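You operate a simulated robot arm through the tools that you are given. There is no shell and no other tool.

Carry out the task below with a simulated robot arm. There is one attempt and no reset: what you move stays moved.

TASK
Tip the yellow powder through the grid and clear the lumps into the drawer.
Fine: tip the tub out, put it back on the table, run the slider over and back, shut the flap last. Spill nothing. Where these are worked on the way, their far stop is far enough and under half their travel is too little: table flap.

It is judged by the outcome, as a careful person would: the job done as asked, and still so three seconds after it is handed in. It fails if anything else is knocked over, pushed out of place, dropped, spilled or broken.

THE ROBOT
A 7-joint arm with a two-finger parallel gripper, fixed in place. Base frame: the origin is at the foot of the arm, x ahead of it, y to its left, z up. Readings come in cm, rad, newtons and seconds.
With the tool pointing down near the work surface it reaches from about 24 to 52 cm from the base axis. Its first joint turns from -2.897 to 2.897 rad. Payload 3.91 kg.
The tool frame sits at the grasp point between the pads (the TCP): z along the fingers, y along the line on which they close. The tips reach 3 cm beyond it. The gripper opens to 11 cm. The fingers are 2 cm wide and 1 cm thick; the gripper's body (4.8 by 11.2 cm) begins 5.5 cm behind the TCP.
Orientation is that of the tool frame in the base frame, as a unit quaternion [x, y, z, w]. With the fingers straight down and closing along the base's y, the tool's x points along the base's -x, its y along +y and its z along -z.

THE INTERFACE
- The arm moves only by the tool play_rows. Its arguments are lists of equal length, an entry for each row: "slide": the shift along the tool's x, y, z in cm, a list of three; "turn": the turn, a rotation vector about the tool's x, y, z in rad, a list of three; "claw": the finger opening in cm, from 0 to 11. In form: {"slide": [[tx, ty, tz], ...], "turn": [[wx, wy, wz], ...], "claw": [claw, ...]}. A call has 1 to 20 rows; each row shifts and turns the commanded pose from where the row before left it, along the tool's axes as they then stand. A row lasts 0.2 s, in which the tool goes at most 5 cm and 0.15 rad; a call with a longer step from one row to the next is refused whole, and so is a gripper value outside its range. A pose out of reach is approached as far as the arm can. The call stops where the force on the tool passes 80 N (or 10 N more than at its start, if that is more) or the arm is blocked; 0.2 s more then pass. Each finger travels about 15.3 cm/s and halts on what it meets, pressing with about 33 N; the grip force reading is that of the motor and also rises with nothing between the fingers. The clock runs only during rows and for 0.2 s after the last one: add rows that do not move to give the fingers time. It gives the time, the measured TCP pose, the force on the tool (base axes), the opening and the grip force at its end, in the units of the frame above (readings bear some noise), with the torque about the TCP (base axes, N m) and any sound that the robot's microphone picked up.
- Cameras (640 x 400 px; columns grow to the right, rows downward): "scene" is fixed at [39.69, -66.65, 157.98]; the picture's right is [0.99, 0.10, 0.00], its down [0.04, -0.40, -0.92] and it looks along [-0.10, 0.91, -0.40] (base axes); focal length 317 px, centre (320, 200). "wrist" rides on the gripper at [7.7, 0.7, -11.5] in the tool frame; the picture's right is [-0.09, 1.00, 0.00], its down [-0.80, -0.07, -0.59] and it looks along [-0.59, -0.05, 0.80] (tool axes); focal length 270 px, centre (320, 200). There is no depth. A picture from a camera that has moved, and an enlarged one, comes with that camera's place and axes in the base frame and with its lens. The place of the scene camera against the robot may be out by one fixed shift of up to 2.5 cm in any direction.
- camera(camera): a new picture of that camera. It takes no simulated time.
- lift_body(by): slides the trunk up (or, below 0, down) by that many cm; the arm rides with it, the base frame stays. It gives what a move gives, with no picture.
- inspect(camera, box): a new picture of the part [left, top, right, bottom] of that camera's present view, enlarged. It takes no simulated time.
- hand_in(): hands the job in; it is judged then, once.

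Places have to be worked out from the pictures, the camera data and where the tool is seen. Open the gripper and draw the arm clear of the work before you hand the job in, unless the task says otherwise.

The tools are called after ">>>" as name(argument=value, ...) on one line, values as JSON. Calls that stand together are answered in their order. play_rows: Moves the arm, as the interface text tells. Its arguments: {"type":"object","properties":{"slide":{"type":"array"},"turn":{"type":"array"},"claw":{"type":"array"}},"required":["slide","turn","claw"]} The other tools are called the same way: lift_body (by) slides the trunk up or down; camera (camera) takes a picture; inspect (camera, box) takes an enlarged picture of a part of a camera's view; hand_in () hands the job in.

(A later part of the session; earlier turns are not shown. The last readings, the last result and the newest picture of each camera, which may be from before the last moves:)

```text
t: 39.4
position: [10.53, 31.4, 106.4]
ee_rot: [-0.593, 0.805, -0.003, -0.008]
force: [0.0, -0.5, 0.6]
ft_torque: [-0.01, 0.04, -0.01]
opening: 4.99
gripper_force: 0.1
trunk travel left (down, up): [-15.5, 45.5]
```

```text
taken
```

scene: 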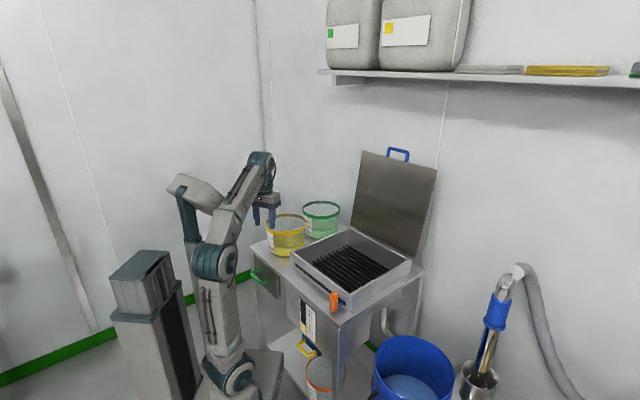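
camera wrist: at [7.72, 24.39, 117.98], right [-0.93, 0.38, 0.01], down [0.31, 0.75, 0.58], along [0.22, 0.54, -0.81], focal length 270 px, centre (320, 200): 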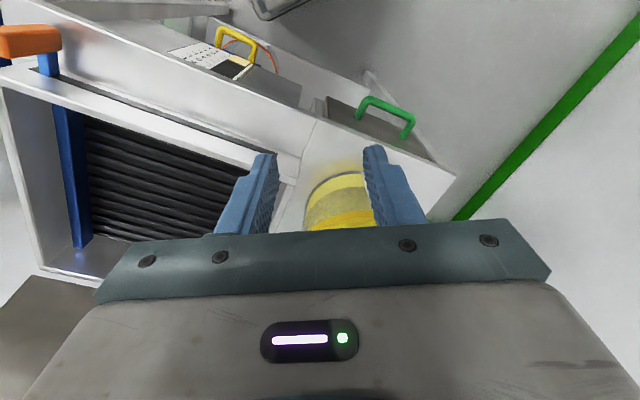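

The slider's blue paddle is visible at the right end of the box. I pitch the tool up to 45° (the planned grasp attitude), which also lets the camera look over the tub.

>>> play_rows(slide=[[-1, 0, 0], [-0.991, 0, 0.131], [-0.966, 0, 0.259], [-0.924, 0, 0.383], [-0.866, 0, 0.5], [-0.793, 0, 0.609], [0, 0, 0]], turn=[[0, -0.131, 0], [0, -0.131, 0], [0, -0.131, 0], [0, -0.131, 0], [0, -0.131, 0], [0, -0.13, 0], [0, 0, 0]], claw=[5, 5, 5, 5, 5, 5, 5])

>>> camera(camera="wrist")

>>> camera(camera="scene")

```text
t: 40.3
position: [16.56, 33.0, 106.8]
ee_rot: [-0.529, 0.825, 0.126, 0.155]
force: [0.3, 0.3, -0.4]
ft_torque: [0.0, 0.02, -0.03]
opening: 5.01
gripper_force: 0.1
trunk travel left (down, up): [-15.5, 45.5]
stopped in row 4: the arm was blocked; the commanded pose is now the measured one
```

```text
taken
camera wrist: at [11.59, 22.48, 114.22], right [-0.87, 0.48, 0.08], down [0.31, 0.42, 0.86], along [0.38, 0.77, -0.51], focal length 270 px, centre (320, 200)
```

wrist: 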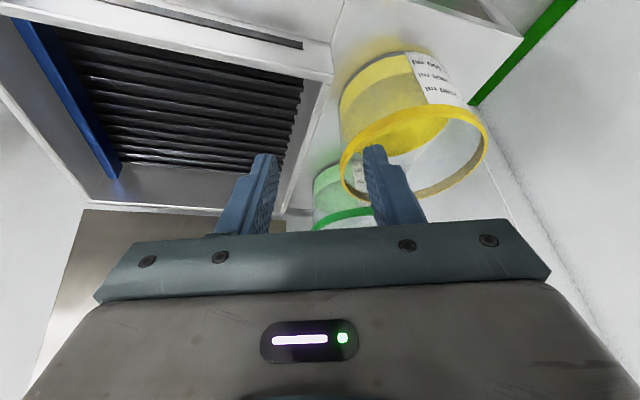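

```text
taken
```

scene: 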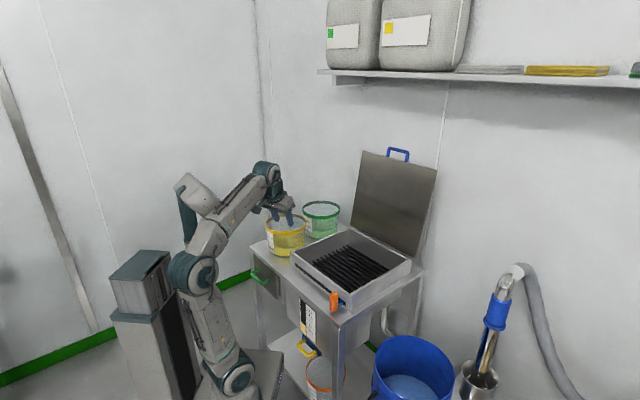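

The arm reported being blocked while the wrist was high and close to the base. I look at the elbow and mast to see what it met.

>>> inspect(camera="scene", box=[90, 150, 330, 400])

>>> inspect(camera="wrist", box=[280, 20, 520, 220])

```text
1.60 times, centred on (210, 275) of scene
camera zoom: at [39.69, -66.65, 157.98], right [0.99, 0.1, 0.0], down [0.04, -0.4, -0.92], along [-0.1, 0.91, -0.4], focal length 508 px, centre (496, 80)
```

zoom: 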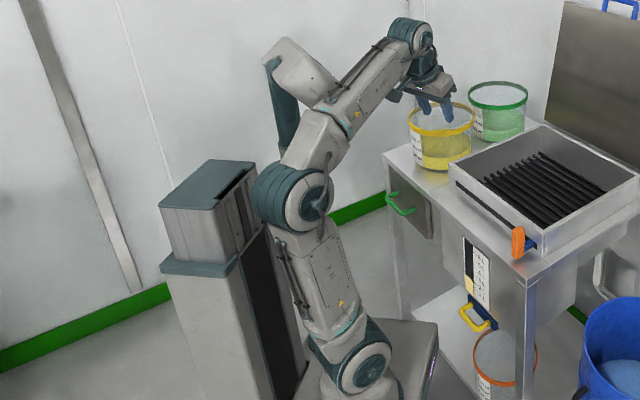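

```text
2.00 times, centred on (400, 120) of wrist
camera zoom: at [11.59, 22.48, 114.22], right [-0.87, 0.48, 0.08], down [0.31, 0.42, 0.86], along [0.38, 0.77, -0.51], focal length 541 px, centre (160, 360)
```

zoom: 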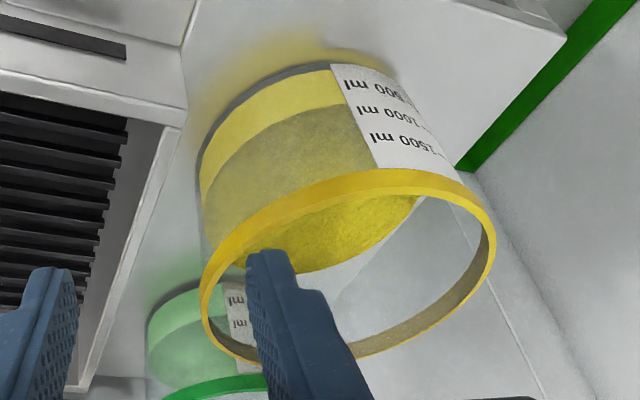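

The elbow has swung left against the trunk column because the wrist came too near the base. Fitting the rim in this view puts the tub centre at about (13.1, 52.0) with radius 8.8 cm and rim at z≈94; I move outward over the tub's right rim, which should also bring the elbow off the column.

>>> play_rows(slide=[[-2.44, 0, 1.2], [-2.44, 0, 1.2], [-2.44, 0, 1.2], [-2.44, 0, 1.2], [0, 0, 0]], turn=[[0, 0, 0], [0, 0, 0], [0, 0, 0], [0, 0, 0], [0, 0, 0]], claw=[5, 5, 5, 5, 5])

>>> inspect(camera="scene", box=[90, 150, 330, 400])

>>> camera(camera="wrist")

```text
t: 41.5
position: [20.82, 42.86, 106.03]
ee_rot: [-0.533, 0.822, 0.126, 0.155]
force: [-0.3, -1.0, -0.8]
ft_torque: [-0.01, 0.0, 0.01]
opening: 4.99
gripper_force: 0.1
trunk travel left (down, up): [-15.5, 45.5]
```

```text
1.60 times, centred on (210, 275) of scene
camera zoom: at [39.69, -66.65, 157.98], right [0.99, 0.1, 0.0], down [0.04, -0.4, -0.92], along [-0.1, 0.91, -0.4], focal length 508 px, centre (496, 80)
```

zoom: 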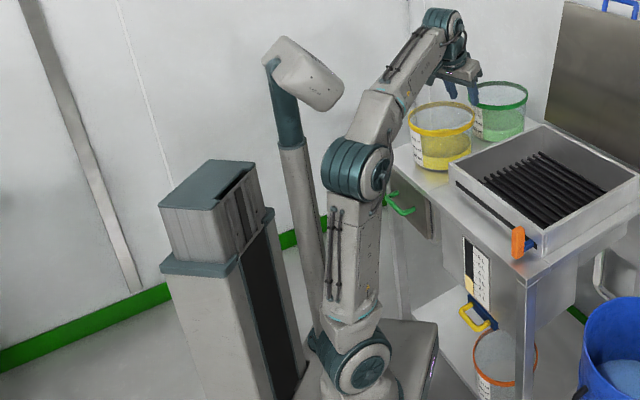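

```text
taken
camera wrist: at [15.85, 32.42, 113.63], right [-0.88, 0.47, 0.08], down [0.3, 0.42, 0.86], along [0.37, 0.77, -0.51], focal length 270 px, centre (320, 200)
```

wrist: 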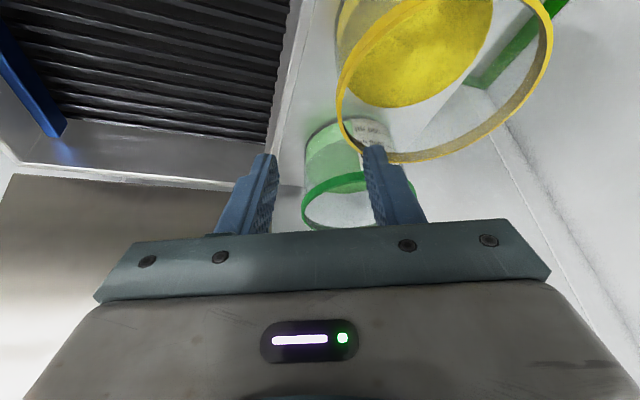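

The elbow is now clear of the column. I correct the tool to a clean 45° attitude with its heading 23° left of the table diagonal, and place the grasp point above the tub's right-hand rim.

>>> play_rows(slide=[[0, 0, 0], [0, 0, 0], [0, 0, 0], [-0.6435, 0.4875, 1.35], [-0.6435, 0.4875, 1.35], [-0.6435, 0.4875, 1.35], [-0.6435, 0.4875, 1.35], [0, 0, 0]], turn=[[0.0064, -0.128, -0.0156], [0.0064, -0.128, -0.0156], [0.0064, -0.128, -0.0156], [0, 0, 0], [0, 0, 0], [0, 0, 0], [0, 0, 0], [0, 0, 0]], claw=[5, 5, 5, 5, 5, 5, 5, 5])

>>> camera(camera="wrist")

>>> inspect(camera="scene", box=[190, 150, 390, 275])

```text
t: 43.3
position: [20.86, 48.88, 103.94]
ee_rot: [-0.515, 0.767, 0.214, 0.318]
force: [-0.2, -0.2, 0.0]
ft_torque: [-0.01, 0.0, 0.02]
opening: 5.02
gripper_force: 0.0
trunk travel left (down, up): [-15.5, 45.5]
```

```text
taken
camera wrist: at [15.22, 36.58, 106.6], right [-0.9, 0.43, 0.06], down [0.12, 0.11, 0.99], along [0.42, 0.89, -0.15], focal length 270 px, centre (320, 200)
```

wrist: 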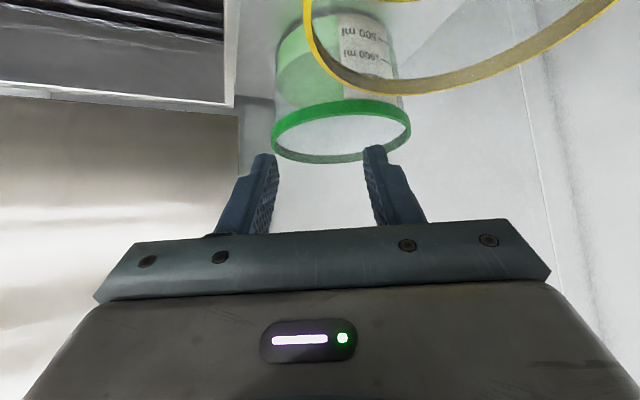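

```text
3.20 times, centred on (290, 212) of scene
camera zoom: at [39.69, -66.65, 157.98], right [0.99, 0.1, 0.0], down [0.04, -0.4, -0.92], along [-0.1, 0.91, -0.4], focal length 1016 px, centre (416, 160)
```

zoom: 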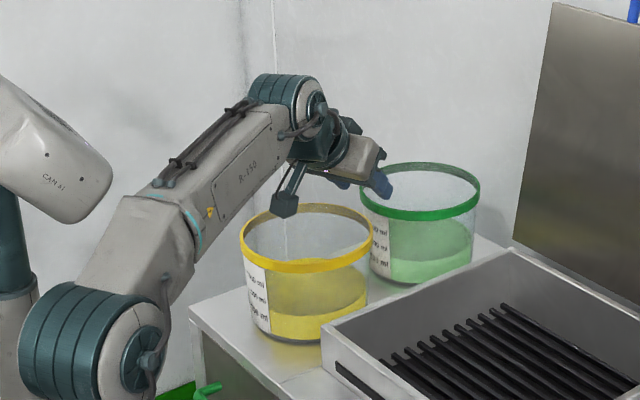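

The geometry matches: the rim's right side projects where I expect between the fingers. I enlarge the view to refine the rim height.

>>> inspect(camera="wrist", box=[260, 0, 640, 200])

```text
1.68 times, centred on (450, 100) of wrist
camera zoom: at [15.22, 36.58, 106.6], right [-0.9, 0.43, 0.06], down [0.12, 0.11, 0.99], along [0.42, 0.89, -0.15], focal length 455 px, centre (101, 368)
```

zoom: 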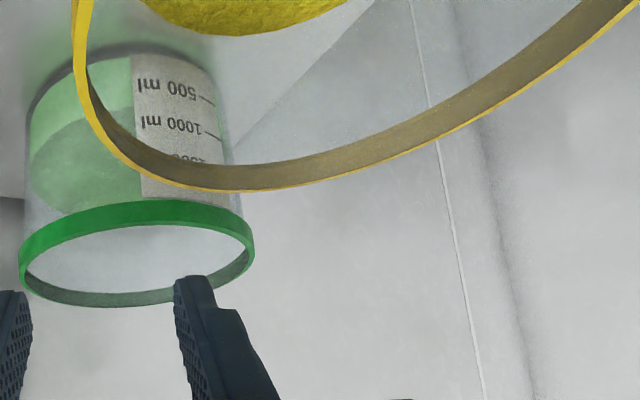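

The fitted rim: centre (13.04, 52.2), radius ≈8.7, top z≈94.5. Before touching the tub I rehearse the carry and tipping motion with an empty gripper, starting with the swing over the grid.

>>> play_rows(slide=[[-0.707, 0, -0.707], [-0.707, 0, -0.707], [-0.0205, -2.492, -0.333], [-0.091, -2.4985, -0.262], [-0.163, -2.501, -0.191], [-0.233, -2.5, -0.12], [-0.304, -2.495, -0.05], [-0.375, -2.486, 0.021], [-0.445, -2.472, 0.092], [-0.515, -2.455, 0.162], [-0.585, -2.434, 0.231], [-0.653, -2.409, 0.3], [0, 0, 0]], turn=[[0, 0, 0], [0, 0, 0], [0.0284, 0, 0.0284], [0.0284, 0, 0.0284], [0.0284, 0, 0.0284], [0.0284, 0, 0.0284], [0.0284, 0, 0.0284], [0.0284, 0, 0.0284], [0.0284, 0, 0.0284], [0.0284, 0, 0.0284], [0.0284, 0, 0.0284], [0.0284, 0, 0.0284], [0, 0, 0]], claw=[5, 5, 5, 5, 5, 5, 5, 5, 5, 5, 5, 5, 5])

>>> camera(camera="scene")

>>> camera(camera="wrist")

```text
t: 46.1
position: [43.38, 37.44, 108.5]
ee_rot: [-0.352, 0.854, 0.146, 0.354]
force: [1.2, -0.2, 0.1]
ft_torque: [-0.02, -0.02, 0.0]
opening: 5.03
gripper_force: 0.0
trunk travel left (down, up): [-15.5, 45.5]
```

```text
taken
```

scene: 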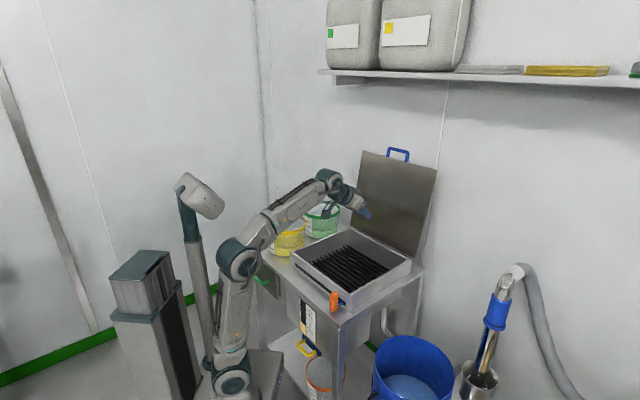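

```text
taken
camera wrist: at [33.34, 28.31, 111.16], right [-0.66, 0.75, 0.06], down [0.15, 0.05, 0.99], along [0.74, 0.66, -0.15], focal length 270 px, centre (320, 200)
```

wrist: 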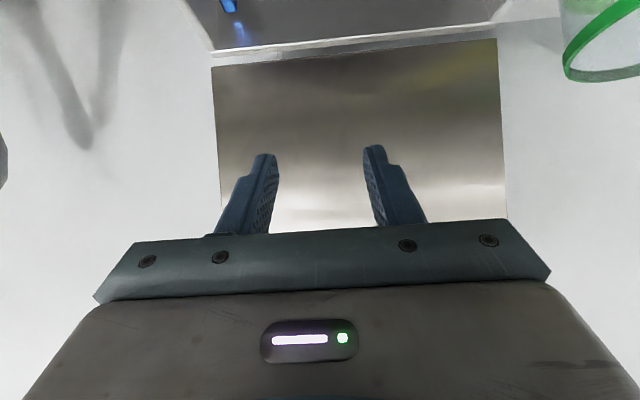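

The carry pose is reached with the elbow well placed. Now I rehearse the tipping rotation in the empty air above the grid.

>>> play_rows(slide=[[-0.195, 0.159, -0.122], [-0.195, 0.159, -0.122], [-0.195, 0.159, -0.122], [-0.195, 0.159, -0.122], [-0.195, 0.159, -0.122], [-0.195, 0.159, -0.122], [-0.195, 0.159, -0.122], [-0.195, 0.159, -0.122], [-0.894, -0.336, -0.783], [-0.894, -0.336, -0.783], [-0.894, -0.336, -0.783], [-0.894, -0.336, -0.783], [0, 0, 0]], turn=[[0.0507, -0.0136, -0.1222], [0.0507, -0.0136, -0.1222], [0.0507, -0.0136, -0.1222], [0.0507, -0.0136, -0.1222], [0.0507, -0.0136, -0.1222], [0.0507, -0.0136, -0.1222], [0.0507, -0.0136, -0.1222], [0.0507, -0.0136, -0.1222], [0.0507, -0.0136, -0.1222], [0.0507, -0.0136, -0.1222], [0.0507, -0.0136, -0.1222], [0.0507, -0.0136, -0.1222], [0, 0, 0]], claw=[5, 5, 5, 5, 5, 5, 5, 5, 5, 5, 5, 5, 5])

>>> camera(camera="scene")

```text
t: 48.9
position: [38.54, 40.63, 112.76]
ee_rot: [0.7, -0.378, 0.338, -0.502]
force: [0.4, -0.2, 0.0]
ft_torque: [0.01, -0.03, 0.01]
opening: 5.01
gripper_force: 0.1
trunk travel left (down, up): [-15.5, 45.5]
```

```text
taken
```

scene: 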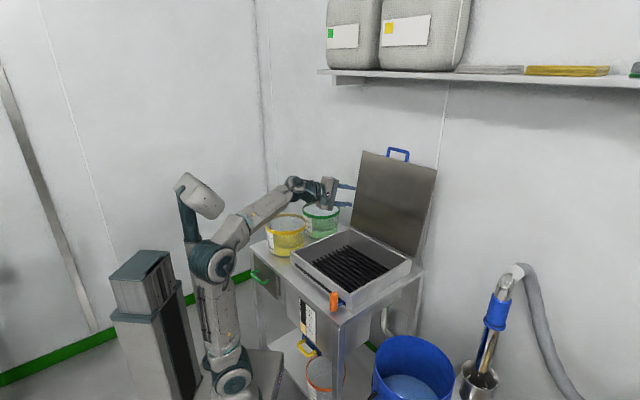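

No limit met so far at about 90° of turn. I continue the rehearsal to the full tipping attitude.

>>> play_rows(slide=[[-1.233, 0.021, -0.23], [-1.233, 0.021, -0.23], [-1.233, 0.021, -0.23], [-1.233, 0.021, -0.23], [-1.181, 0.194, -0.264], [-1.181, 0.194, -0.264], [-1.181, 0.194, -0.264], [-1.181, 0.194, -0.264], [0, 0, 0]], turn=[[0.0507, -0.0136, -0.1222], [0.0507, -0.0136, -0.1222], [0.0507, -0.0136, -0.1222], [0.0507, -0.0136, -0.1222], [0.0507, -0.0136, -0.1222], [0.0507, -0.0136, -0.1222], [0.0507, -0.0136, -0.1222], [0.0507, -0.0136, -0.1222], [0, 0, 0]], claw=[5, 5, 5, 5, 5, 5, 5, 5, 5])

>>> camera(camera="scene")

>>> inspect(camera="scene", box=[170, 150, 410, 300])

```text
t: 50.9
position: [32.6, 45.69, 107.93]
ee_rot: [0.701, 0.092, 0.562, -0.43]
force: [0.0, 0.6, 0.2]
ft_torque: [-0.01, -0.01, 0.01]
opening: 5.0
gripper_force: 0.1
trunk travel left (down, up): [-15.5, 45.5]
```

```text
taken
```

scene: 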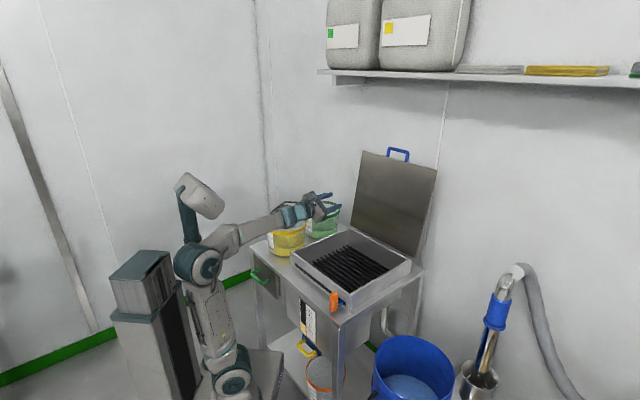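

```text
2.67 times, centred on (290, 225) of scene
camera zoom: at [39.69, -66.65, 157.98], right [0.99, 0.1, 0.0], down [0.04, -0.4, -0.92], along [-0.1, 0.91, -0.4], focal length 846 px, centre (400, 133)
```

zoom: 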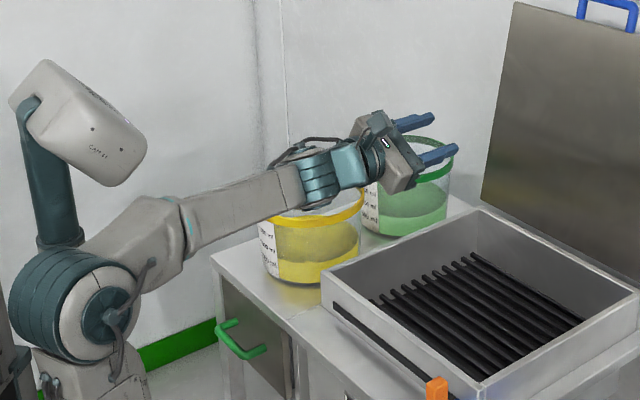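

The full tipping attitude is reachable without limits. I test whether a further pitch-up of about 20° is possible too, to empty the tub completely.

>>> play_rows(slide=[[0, 0, 0], [0, 0, 0], [0, 0, 0], [0, 0, 0]], turn=[[0.0655, 0.1135, 0], [0.0655, 0.1135, 0], [0.0655, 0.1135, 0], [0, 0, 0]], claw=[5, 5, 5, 5])

>>> inspect(camera="scene", box=[170, 150, 410, 300])

```text
t: 51.9
position: [32.64, 45.74, 107.92]
ee_rot: [0.55, 0.072, 0.661, -0.506]
force: [-0.1, 0.2, -0.5]
ft_torque: [-0.01, 0.02, 0.01]
opening: 5.01
gripper_force: 0.0
trunk travel left (down, up): [-15.5, 45.5]
```

```text
2.67 times, centred on (290, 225) of scene
camera zoom: at [39.69, -66.65, 157.98], right [0.99, 0.1, 0.0], down [0.04, -0.4, -0.92], along [-0.1, 0.91, -0.4], focal length 846 px, centre (400, 133)
```

zoom: 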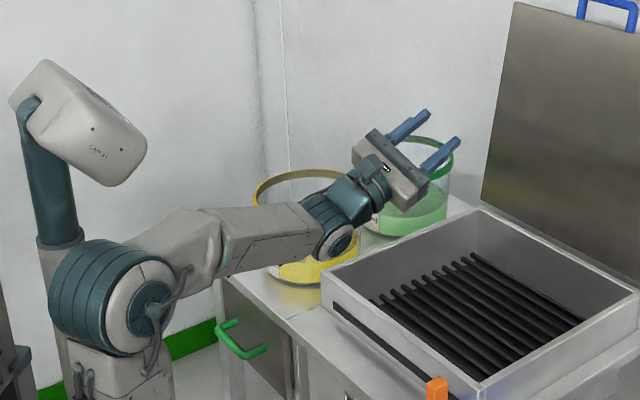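

All the attitudes needed are reachable. I now reverse the rehearsal to return to the carry pose.

>>> play_rows(slide=[[0, 0, 0], [0, 0, 0], [0, 0, 0], [1.181, -0.194, 0.264], [1.181, -0.194, 0.264], [1.181, -0.194, 0.264], [1.181, -0.194, 0.264], [1.233, -0.021, 0.23], [1.233, -0.021, 0.23], [1.233, -0.021, 0.23], [1.233, -0.021, 0.23], [0, 0, 0]], turn=[[-0.0655, -0.1135, 0], [-0.0655, -0.1135, 0], [-0.0655, -0.1135, 0], [-0.0507, 0.0136, 0.1222], [-0.0507, 0.0136, 0.1222], [-0.0507, 0.0136, 0.1222], [-0.0507, 0.0136, 0.1222], [-0.0507, 0.0136, 0.1222], [-0.0507, 0.0136, 0.1222], [-0.0507, 0.0136, 0.1222], [-0.0507, 0.0136, 0.1222], [0, 0, 0]], claw=[5, 5, 5, 5, 5, 5, 5, 5, 5, 5, 5, 5])

>>> play_rows(slide=[[0.894, 0.336, 0.783], [0.894, 0.336, 0.783], [0.894, 0.336, 0.783], [0.894, 0.336, 0.783], [0.195, -0.159, 0.122], [0.195, -0.159, 0.122], [0.195, -0.159, 0.122], [0.195, -0.159, 0.122], [0.195, -0.159, 0.122], [0.195, -0.159, 0.122], [0.195, -0.159, 0.122], [0.195, -0.159, 0.122], [0, 0, 0]], turn=[[-0.0507, 0.0136, 0.1222], [-0.0507, 0.0136, 0.1222], [-0.0507, 0.0136, 0.1222], [-0.0507, 0.0136, 0.1222], [-0.0507, 0.0136, 0.1222], [-0.0507, 0.0136, 0.1222], [-0.0507, 0.0136, 0.1222], [-0.0507, 0.0136, 0.1222], [-0.0507, 0.0136, 0.1222], [-0.0507, 0.0136, 0.1222], [-0.0507, 0.0136, 0.1222], [-0.0507, 0.0136, 0.1222], [0, 0, 0]], claw=[5, 5, 5, 5, 5, 5, 5, 5, 5, 5, 5, 5, 5])

>>> camera(camera="scene")

```text
t: 54.5
position: [38.42, 41.48, 113.72]
ee_rot: [0.7, -0.38, 0.338, -0.501]
force: [-0.3, -0.6, 0.1]
ft_torque: [0.0, 0.01, 0.01]
opening: 5.0
gripper_force: 0.0
trunk travel left (down, up): [-15.5, 45.5]
```

```text
t: 57.3
position: [43.52, 37.98, 110.29]
ee_rot: [-0.352, 0.854, 0.147, 0.353]
force: [-0.3, 0.5, 0.7]
ft_torque: [0.0, 0.03, -0.02]
opening: 5.0
gripper_force: 0.1
trunk travel left (down, up): [-15.5, 45.5]
```

```text
taken
```

scene: 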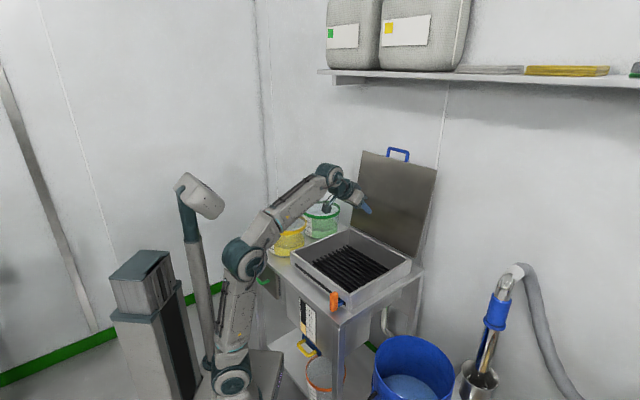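

Back at the carry pose. I swing over to the point above the tub's right rim again.

>>> play_rows(slide=[[1.058, 2.38, -0.097], [0.991, 2.411, -0.029], [0.922, 2.438, 0.04], [0.852, 2.461, 0.11], [0.782, 2.48, 0.18], [0.711, 2.495, 0.25], [0.641, 2.506, 0.321], [0.569, 2.513, 0.392], [0.498, 2.516, 0.464], [0.426, 2.515, 0.535], [0, 0, 0]], turn=[[-0.0284, 0, -0.0284], [-0.0284, 0, -0.0284], [-0.0284, 0, -0.0284], [-0.0284, 0, -0.0284], [-0.0284, 0, -0.0284], [-0.0284, 0, -0.0284], [-0.0284, 0, -0.0284], [-0.0284, 0, -0.0284], [-0.0284, 0, -0.0284], [-0.0284, 0, -0.0284], [0, 0, 0]], claw=[5, 5, 5, 5, 5, 5, 5, 5, 5, 5, 5])

>>> camera(camera="wrist")

>>> camera(camera="scene")

```text
t: 59.7
position: [20.74, 49.09, 103.5]
ee_rot: [-0.516, 0.767, 0.213, 0.317]
force: [0.4, -0.1, 0.2]
ft_torque: [0.01, 0.0, -0.02]
opening: 5.0
gripper_force: 0.0
trunk travel left (down, up): [-15.5, 45.5]
```

```text
taken
camera wrist: at [15.07, 36.79, 106.03], right [-0.9, 0.43, 0.06], down [0.12, 0.11, 0.99], along [0.42, 0.9, -0.15], focal length 270 px, centre (320, 200)
```

wrist: 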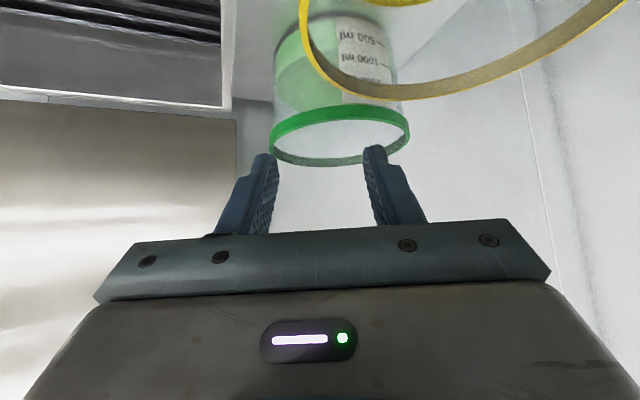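

```text
taken
```

scene: 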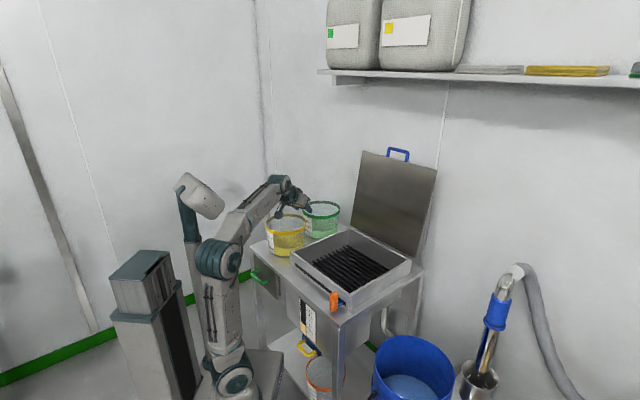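

The grasp point is 2 mm off laterally. I correct that and descend to just inside the rim, then look before going further.

>>> play_rows(slide=[[0.99, -0.04, 0.99], [0.99, -0.04, 0.99], [0.99, -0.04, 0.99], [0.99, -0.04, 0.99], [0.99, -0.03, 0.99], [0, 0, 0]], turn=[[0, 0, 0], [0, 0, 0], [0, 0, 0], [0, 0, 0], [0, 0, 0], [0, 0, 0]], claw=[5, 5, 5, 5, 5, 5])

>>> camera(camera="wrist")

>>> inspect(camera="scene", box=[220, 160, 380, 260])

```text
t: 61.1
position: [21.12, 49.01, 96.39]
ee_rot: [-0.516, 0.766, 0.214, 0.317]
force: [0.8, -0.5, 0.1]
ft_torque: [0.0, -0.01, 0.03]
opening: 4.99
gripper_force: 0.1
trunk travel left (down, up): [-15.5, 45.5]
```

```text
taken
camera wrist: at [15.35, 36.61, 99.01], right [-0.9, 0.43, 0.06], down [0.12, 0.11, 0.99], along [0.42, 0.89, -0.15], focal length 270 px, centre (320, 200)
```

wrist: 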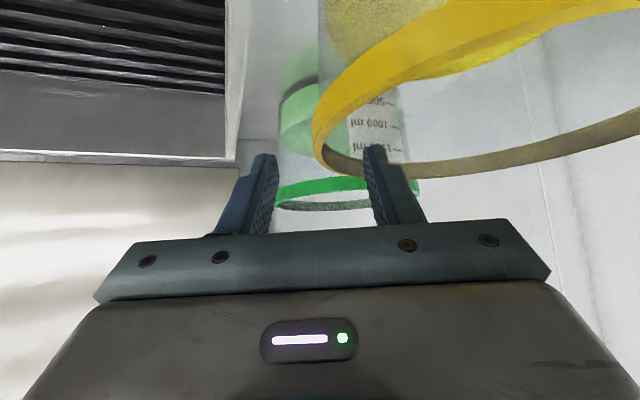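

```text
4.00 times, centred on (300, 210) of scene
camera zoom: at [39.69, -66.65, 157.98], right [0.99, 0.1, 0.0], down [0.04, -0.4, -0.92], along [-0.1, 0.91, -0.4], focal length 1269 px, centre (400, 160)
```

zoom: 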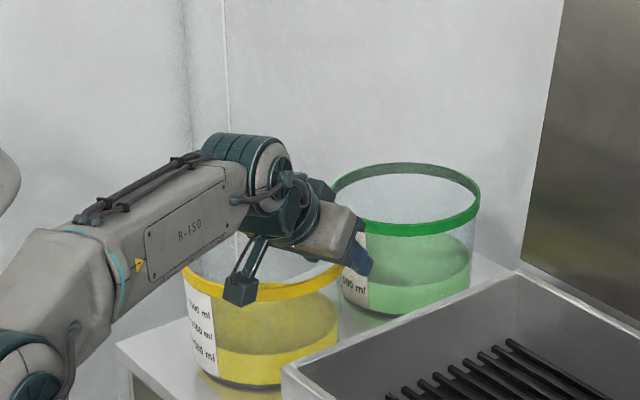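

The rim's wall lies between the two fingers. I lower the last 2.8 cm and close gently on the wall.

>>> play_rows(slide=[[0.99, 0, 0.99], [0.99, 0, 0.99], [0, 0, 0], [0, 0, 0], [0, 0, 0], [0, 0, 0], [0, 0, 0], [0, 0, 0], [0, 0, 0], [0, 0, 0], [0, 0, 0]], turn=[[0, 0, 0], [0, 0, 0], [0, 0, 0], [0, 0, 0], [0, 0, 0], [0, 0, 0], [0, 0, 0], [0, 0, 0], [0, 0, 0], [0, 0, 0], [0, 0, 0]], claw=[5, 5, 4.4, 3.8, 3.2, 2.6, 2, 1.4, 0.8, 0.2, 0])

>>> camera(camera="wrist")

>>> inspect(camera="scene", box=[220, 160, 380, 260])

```text
t: 63.5
position: [21.0, 48.88, 93.7]
ee_rot: [-0.516, 0.767, 0.213, 0.317]
force: [-1.6, 1.4, 0.4]
ft_torque: [0.0, 0.24, -0.14]
opening: 0.94
gripper_force: 32.6
trunk travel left (down, up): [-15.5, 45.5]
```

```text
taken
camera wrist: at [15.33, 36.58, 96.29], right [-0.9, 0.43, 0.06], down [0.12, 0.11, 0.99], along [0.42, 0.89, -0.15], focal length 270 px, centre (320, 200)
```

wrist: 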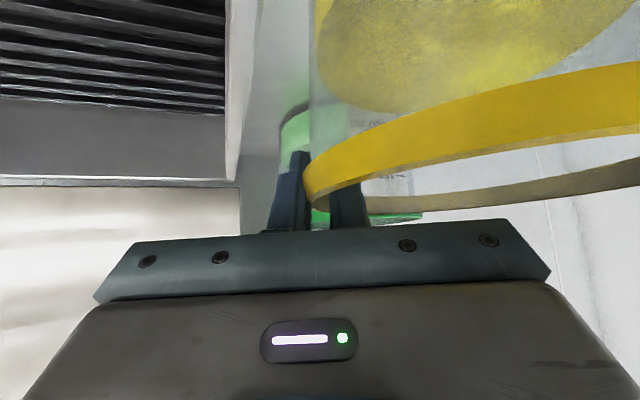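

```text
4.00 times, centred on (300, 210) of scene
camera zoom: at [39.69, -66.65, 157.98], right [0.99, 0.1, 0.0], down [0.04, -0.4, -0.92], along [-0.1, 0.91, -0.4], focal length 1269 px, centre (400, 160)
```

zoom: 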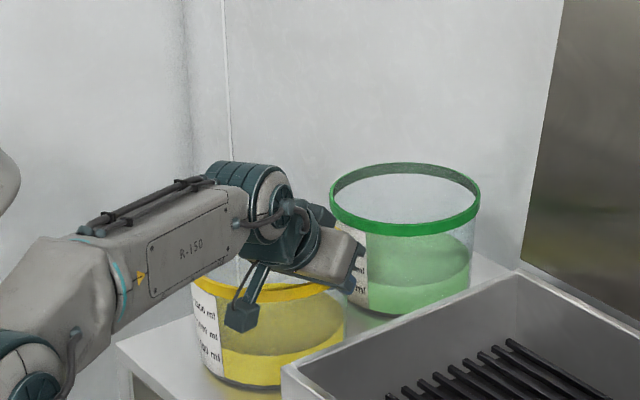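

The wall is held (0.94 cm between the pads, 33 N). I lift slowly by 1.5 cm and check the weight and whether the tub droops.

>>> play_rows(slide=[[-0.265, 0, -0.265], [-0.265, 0, -0.265], [-0.265, 0, -0.265], [-0.265, 0, -0.265], [0, 0, 0], [0, 0, 0]], turn=[[0, 0, 0], [0, 0, 0], [0, 0, 0], [0, 0, 0], [0, 0, 0], [0, 0, 0]], claw=[0, 0, 0, 0, 0, 0])

>>> camera(camera="wrist")

>>> inspect(camera="scene", box=[220, 160, 380, 260])

```text
t: 64.9
position: [20.98, 48.98, 95.17]
ee_rot: [-0.516, 0.766, 0.214, 0.317]
force: [0.2, 0.0, -5.3]
ft_torque: [-0.17, -0.35, -0.01]
opening: 0.87
gripper_force: 33.0
trunk travel left (down, up): [-15.5, 45.5]
```

```text
taken
camera wrist: at [15.35, 36.7, 97.79], right [-0.9, 0.43, 0.06], down [0.12, 0.11, 0.99], along [0.42, 0.89, -0.15], focal length 270 px, centre (320, 200)
```

wrist: 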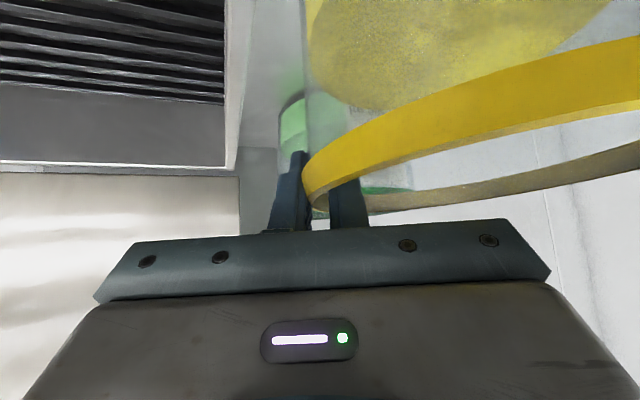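

```text
4.00 times, centred on (300, 210) of scene
camera zoom: at [39.69, -66.65, 157.98], right [0.99, 0.1, 0.0], down [0.04, -0.4, -0.92], along [-0.1, 0.91, -0.4], focal length 1269 px, centre (400, 160)
```

zoom: 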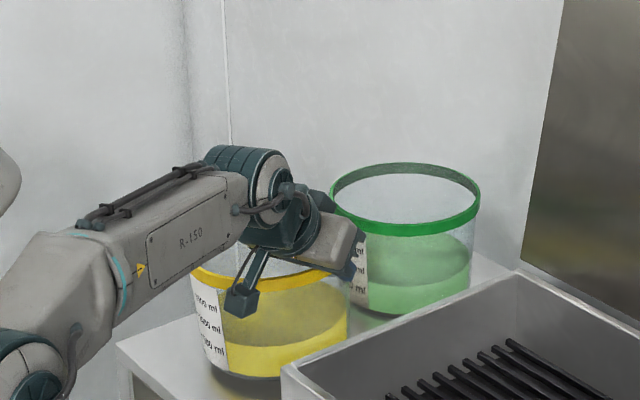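

The force is −5.3 N and the far side seems to hang slightly lower. I lift 3 cm more to see the full weight and whether the droop grows.

>>> play_rows(slide=[[-0.3, 0, -0.3], [-0.3, 0, -0.3], [-0.3, 0, -0.3], [-0.3, 0, -0.3], [-0.3, 0, -0.3], [-0.3, 0, -0.3], [-0.3, 0, -0.3], [0, 0, 0], [0, 0, 0]], turn=[[0, 0, 0], [0, 0, 0], [0, 0, 0], [0, 0, 0], [0, 0, 0], [0, 0, 0], [0, 0, 0], [0, 0, 0], [0, 0, 0]], claw=[0, 0, 0, 0, 0, 0, 0, 0, 0])

>>> camera(camera="wrist")

>>> inspect(camera="scene", box=[220, 160, 380, 260])

```text
t: 66.9
position: [21.0, 49.03, 98.01]
ee_rot: [-0.516, 0.767, 0.213, 0.317]
force: [0.8, -1.7, -4.7]
ft_torque: [-0.18, -0.38, 0.0]
opening: 0.88
gripper_force: 33.1
trunk travel left (down, up): [-15.5, 45.5]
```

```text
taken
camera wrist: at [15.39, 36.74, 100.79], right [-0.9, 0.43, 0.06], down [0.12, 0.11, 0.99], along [0.42, 0.89, -0.15], focal length 270 px, centre (320, 200)
```

wrist: 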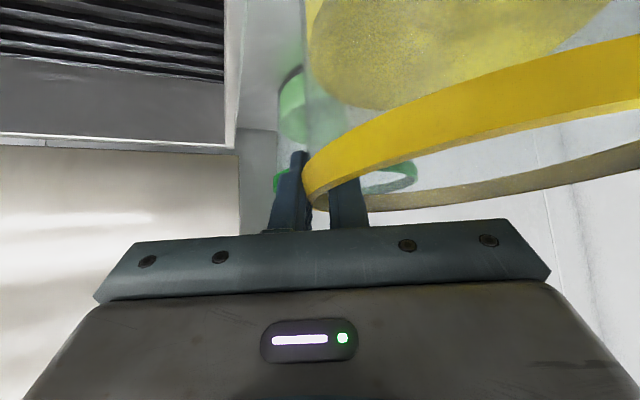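

```text
4.00 times, centred on (300, 210) of scene
camera zoom: at [39.69, -66.65, 157.98], right [0.99, 0.1, 0.0], down [0.04, -0.4, -0.92], along [-0.1, 0.91, -0.4], focal length 1269 px, centre (400, 160)
```

zoom: 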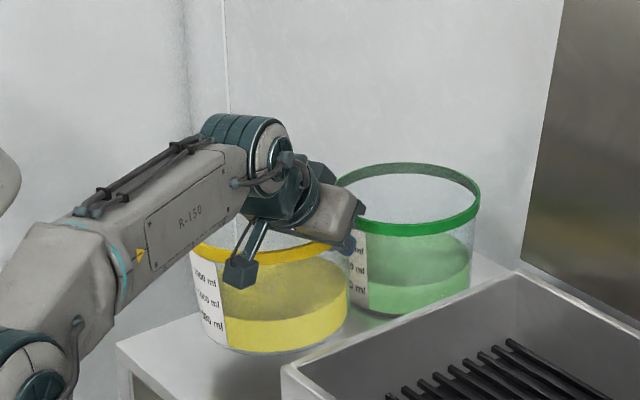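

The weight is steady at about 5 N and the small droop is stable. I continue lifting to z≈107 so the tub clears the box wall.

>>> play_rows(slide=[[-0.3, 0, -0.3], [-0.45, 0, -0.45], [-0.5, 0, -0.5], [-0.5, 0, -0.5], [-0.5, 0, -0.5], [-0.5, 0, -0.5], [-0.5, 0, -0.5], [-0.5, 0, -0.5], [-0.5, 0, -0.5], [-0.5, 0, -0.5], [-0.5, 0, -0.5], [-0.5, 0, -0.5], [-0.5, 0, -0.5], [-0.4, 0, -0.4], [-0.2, 0, -0.2], [0, 0, 0]], turn=[[0, 0, 0], [0, 0, 0], [0, 0, 0], [0, 0, 0], [0, 0, 0], [0, 0, 0], [0, 0, 0], [0, 0, 0], [0, 0, 0], [0, 0, 0], [0, 0, 0], [0, 0, 0], [0, 0, 0], [0, 0, 0], [0, 0, 0], [0, 0, 0]], claw=[0, 0, 0, 0, 0, 0, 0, 0, 0, 0, 0, 0, 0, 0, 0, 0])

>>> inspect(camera="scene", box=[220, 150, 400, 262])

```text
t: 70.3
position: [21.05, 49.23, 107.76]
ee_rot: [-0.517, 0.766, 0.214, 0.317]
force: [0.3, 0.3, -5.5]
ft_torque: [-0.19, -0.37, 0.02]
opening: 0.87
gripper_force: 33.2
trunk travel left (down, up): [-15.5, 45.5]
```

```text
3.56 times, centred on (310, 206) of scene
camera zoom: at [39.69, -66.65, 157.98], right [0.99, 0.1, 0.0], down [0.04, -0.4, -0.92], along [-0.1, 0.91, -0.4], focal length 1128 px, centre (356, 179)
```

zoom: 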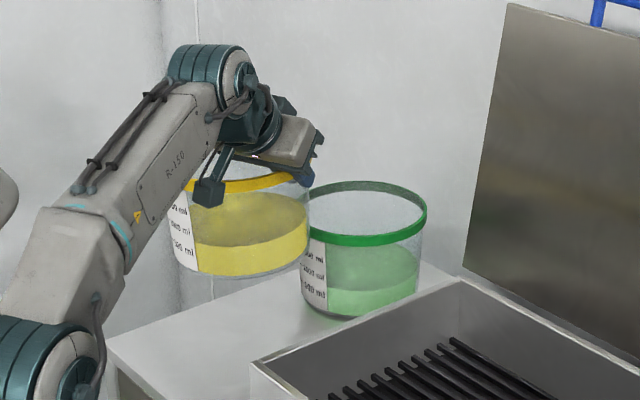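

The tub hangs steadily and clear of everything. I carry it slowly to above the grid, turning the heading with it.

>>> play_rows(slide=[[0.093, -1.2426, -0.093], [0.075, -1.245, -0.075], [0.057, -1.247, -0.057], [0.04, -1.248, -0.04], [0.022, -1.249, -0.022], [0.004, -1.249, -0.004], [-0.013, -1.249, 0.013], [-0.031, -1.249, 0.031], [-0.049, -1.248, 0.049], [-0.066, -1.246, 0.066], [-0.084, -1.244, 0.084], [-0.102, -1.241, 0.102], [-0.119, -1.238, 0.119], [-0.137, -1.234, 0.137], [-0.155, -1.23, 0.155], [-0.172, -1.226, 0.172], [-0.189, -1.2205, 0.189], [-0.206, -1.215, 0.206], [-0.224, -1.209, 0.224], [-0.241, -1.202, 0.241]], turn=[[0.0142, 0, 0.0142], [0.0142, 0, 0.0142], [0.0142, 0, 0.0142], [0.0142, 0, 0.0142], [0.0142, 0, 0.0142], [0.0142, 0, 0.0142], [0.0142, 0, 0.0142], [0.0142, 0, 0.0142], [0.0142, 0, 0.0142], [0.0142, 0, 0.0142], [0.0142, 0, 0.0142], [0.0142, 0, 0.0142], [0.0142, 0, 0.0142], [0.0142, 0, 0.0142], [0.0142, 0, 0.0142], [0.0142, 0, 0.0142], [0.0142, 0, 0.0142], [0.0142, 0, 0.0142], [0.0142, 0, 0.0142], [0.0142, 0, 0.0142]], claw=[0, 0, 0, 0, 0, 0, 0, 0, 0, 0, 0, 0, 0, 0, 0, 0, 0, 0, 0, 0])

>>> camera(camera="scene")

>>> inspect(camera="scene", box=[220, 150, 440, 288])

>>> camera(camera="wrist")

```text
t: 74.5
position: [43.19, 37.35, 107.87]
ee_rot: [-0.352, 0.854, 0.146, 0.354]
force: [-0.1, -0.2, -5.2]
ft_torque: [-0.28, -0.31, 0.04]
opening: 0.87
gripper_force: 33.1
trunk travel left (down, up): [-15.5, 45.5]
```

```text
taken
```

scene: 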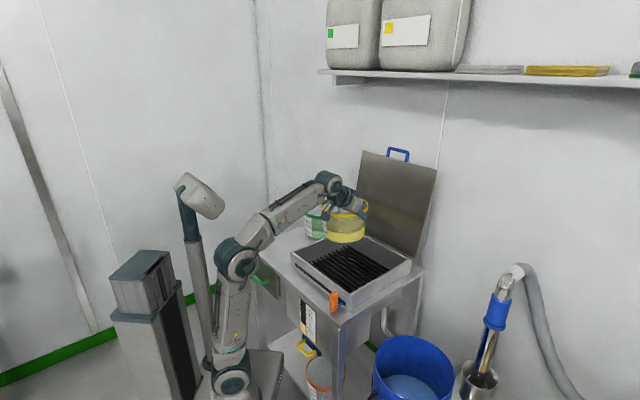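

```text
2.90 times, centred on (330, 219) of scene
camera zoom: at [39.69, -66.65, 157.98], right [0.99, 0.1, 0.0], down [0.04, -0.4, -0.92], along [-0.1, 0.91, -0.4], focal length 920 px, centre (291, 145)
```

zoom: 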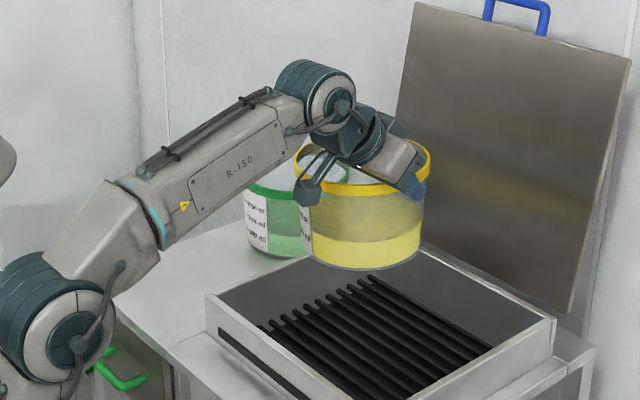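

```text
taken
camera wrist: at [33.17, 28.18, 110.46], right [-0.66, 0.75, 0.06], down [0.15, 0.05, 0.99], along [0.74, 0.66, -0.15], focal length 270 px, centre (320, 200)
```

wrist: 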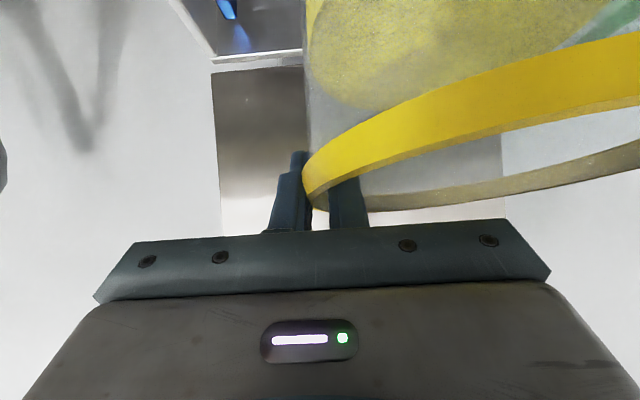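

The tub is over the grid (centre near u≈57, v≈4) and still held upright. I start tipping at half speed through the first 60° of the rehearsed turn.

>>> play_rows(slide=[[-0.0975, 0.0795, -0.061], [-0.0975, 0.0795, -0.061], [-0.0975, 0.0795, -0.061], [-0.0975, 0.0795, -0.061], [-0.0975, 0.0795, -0.061], [-0.0975, 0.0795, -0.061], [-0.0975, 0.0795, -0.061], [-0.0975, 0.0795, -0.061], [-0.0975, 0.0795, -0.061], [-0.0975, 0.0795, -0.061], [-0.0975, 0.0795, -0.061], [-0.0975, 0.0795, -0.061], [0, 0, 0]], turn=[[0.02535, -0.0068, -0.0611], [0.02535, -0.0068, -0.0611], [0.02535, -0.0068, -0.0611], [0.02535, -0.0068, -0.0611], [0.02535, -0.0068, -0.0611], [0.02535, -0.0068, -0.0611], [0.02535, -0.0068, -0.0611], [0.02535, -0.0068, -0.0611], [0.02535, -0.0068, -0.0611], [0.02535, -0.0068, -0.0611], [0.02535, -0.0068, -0.0611], [0.02535, -0.0068, -0.0611], [0, 0, 0]], claw=[0, 0, 0, 0, 0, 0, 0, 0, 0, 0, 0, 0, 0])

>>> inspect(camera="scene", box=[220, 150, 440, 288])

>>> camera(camera="wrist")

```text
t: 77.3
position: [42.32, 38.34, 108.78]
ee_rot: [-0.572, 0.668, -0.104, 0.464]
force: [0.7, -1.0, -5.6]
ft_torque: [-0.2, -0.23, 0.0]
opening: 0.82
gripper_force: 32.7
trunk travel left (down, up): [-15.5, 45.5]
```

```text
2.90 times, centred on (330, 219) of scene
camera zoom: at [39.69, -66.65, 157.98], right [0.99, 0.1, 0.0], down [0.04, -0.4, -0.92], along [-0.1, 0.91, -0.4], focal length 920 px, centre (291, 145)
```

zoom: 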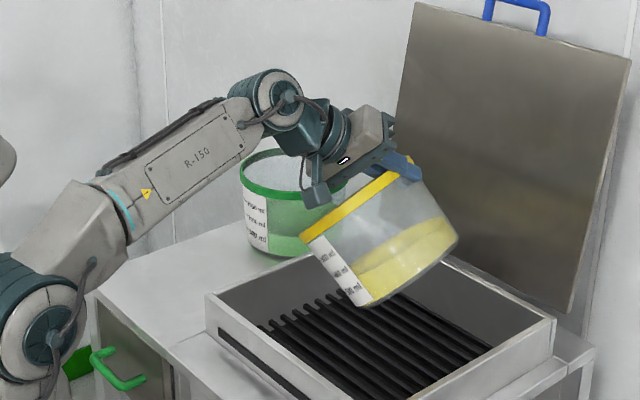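

```text
taken
camera wrist: at [34.09, 27.43, 110.64], right [-0.67, 0.4, -0.62], down [-0.46, 0.43, 0.77], along [0.58, 0.81, -0.11], focal length 270 px, centre (320, 200)
```

wrist: 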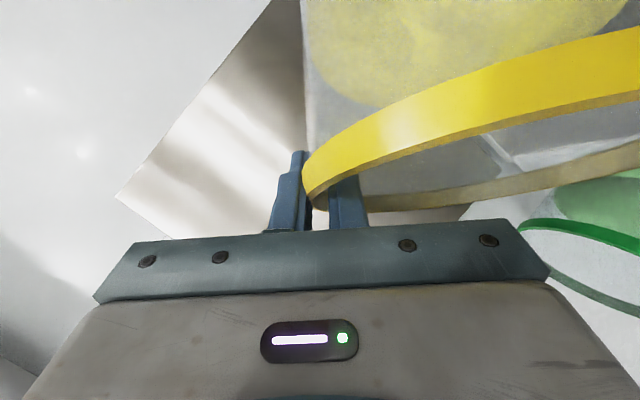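

The powder is still inside at about 45° of turn, and the lip projects well inside the box (v≈9.5). I continue slowly towards 90°.

>>> play_rows(slide=[[-0.0975, 0.0795, -0.061], [-0.0975, 0.0795, -0.061], [-0.0975, 0.0795, -0.061], [-0.0975, 0.0795, -0.061], [-0.447, -0.168, -0.3915], [-0.447, -0.168, -0.3915], [-0.447, -0.168, -0.3915], [-0.447, -0.168, -0.3915], [0, 0, 0]], turn=[[0.02535, -0.0068, -0.0611], [0.02535, -0.0068, -0.0611], [0.02535, -0.0068, -0.0611], [0.02535, -0.0068, -0.0611], [0.02535, -0.0068, -0.0611], [0.02535, -0.0068, -0.0611], [0.02535, -0.0068, -0.0611], [0.02535, -0.0068, -0.0611], [0, 0, 0]], claw=[0, 0, 0, 0, 0, 0, 0, 0, 0])

>>> inspect(camera="scene", box=[220, 150, 440, 288])

```text
t: 79.3
position: [40.26, 39.65, 110.61]
ee_rot: [0.67, -0.484, 0.263, -0.498]
force: [0.5, -0.5, -4.9]
ft_torque: [0.12, 0.21, 0.01]
opening: 0.85
gripper_force: 33.2
trunk travel left (down, up): [-15.5, 45.5]
```

```text
2.90 times, centred on (330, 219) of scene
camera zoom: at [39.69, -66.65, 157.98], right [0.99, 0.1, 0.0], down [0.04, -0.4, -0.92], along [-0.1, 0.91, -0.4], focal length 920 px, centre (291, 145)
```

zoom: 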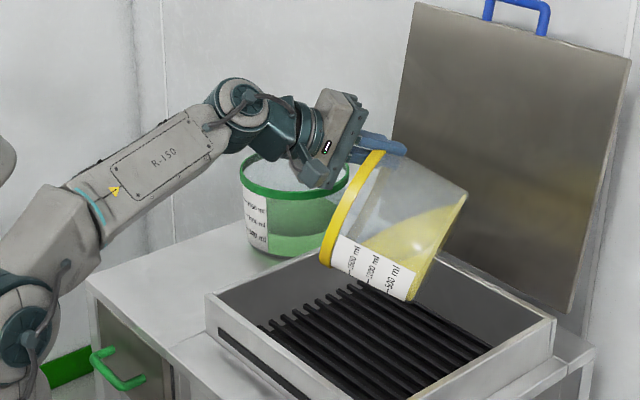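

The powder is now sloping towards the lip but has not left the tub. I continue slowly.

>>> play_rows(slide=[[-0.447, -0.168, -0.3915], [-0.447, -0.168, -0.3915], [-0.447, -0.168, -0.3915], [-0.447, -0.168, -0.3915], [-0.6165, 0.0105, -0.115], [-0.6165, 0.0105, -0.115], [0, 0, 0], [0, 0, 0]], turn=[[0.02535, -0.0068, -0.0611], [0.02535, -0.0068, -0.0611], [0.02535, -0.0068, -0.0611], [0.02535, -0.0068, -0.0611], [0.02535, -0.0068, -0.0611], [0.02535, -0.0068, -0.0611], [0, 0, 0], [0, 0, 0]], claw=[0, 0, 0, 0, 0, 0, 0, 0])

>>> inspect(camera="scene", box=[220, 150, 440, 288])

```text
t: 81.1
position: [37.61, 41.59, 111.64]
ee_rot: [0.712, -0.322, 0.372, -0.501]
force: [0.4, 0.5, -2.7]
ft_torque: [0.12, 0.16, 0.0]
opening: 0.84
gripper_force: 33.4
trunk travel left (down, up): [-15.5, 45.5]
```

```text
2.90 times, centred on (330, 219) of scene
camera zoom: at [39.69, -66.65, 157.98], right [0.99, 0.1, 0.0], down [0.04, -0.4, -0.92], along [-0.1, 0.91, -0.4], focal length 920 px, centre (291, 145)
```

zoom: 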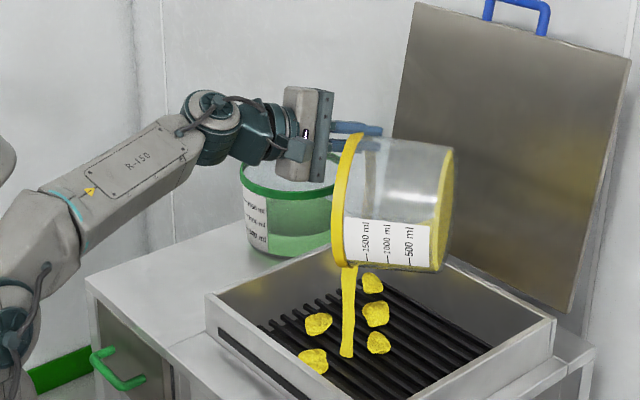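

Powder is streaming onto the grid and lumps are lying on the bars, all inside the box. I carry on turning slowly so that the rest comes out.

>>> play_rows(slide=[[0, 0, 0], [0, 0, 0], [-0.6165, 0.0105, -0.115], [-0.6165, 0.0105, -0.115], [-0.6165, 0.0105, -0.115], [-0.6165, 0.0105, -0.115], [-0.6165, 0.0105, -0.115], [-0.6165, 0.0105, -0.115], [0, 0, 0], [0, 0, 0]], turn=[[0, 0, 0], [0, 0, 0], [0.02535, -0.0068, -0.0611], [0.02535, -0.0068, -0.0611], [0.02535, -0.0068, -0.0611], [0.02535, -0.0068, -0.0611], [0.02535, -0.0068, -0.0611], [0.02535, -0.0068, -0.0611], [0, 0, 0], [0, 0, 0]], claw=[0, 0, 0, 0, 0, 0, 0, 0, 0, 0])

>>> inspect(camera="scene", box=[220, 150, 440, 288])

```text
t: 83.3
position: [34.94, 43.96, 110.47]
ee_rot: [0.727, -0.149, 0.465, -0.482]
force: [-0.5, -0.1, -1.6]
ft_torque: [0.06, 0.13, 0.01]
opening: 0.77
gripper_force: 33.7
trunk travel left (down, up): [-15.5, 45.5]
```

```text
2.90 times, centred on (330, 219) of scene
camera zoom: at [39.69, -66.65, 157.98], right [0.99, 0.1, 0.0], down [0.04, -0.4, -0.92], along [-0.1, 0.91, -0.4], focal length 920 px, centre (291, 145)
```

zoom: 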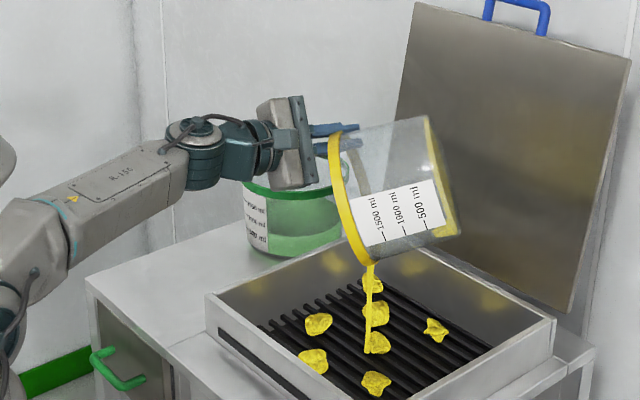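

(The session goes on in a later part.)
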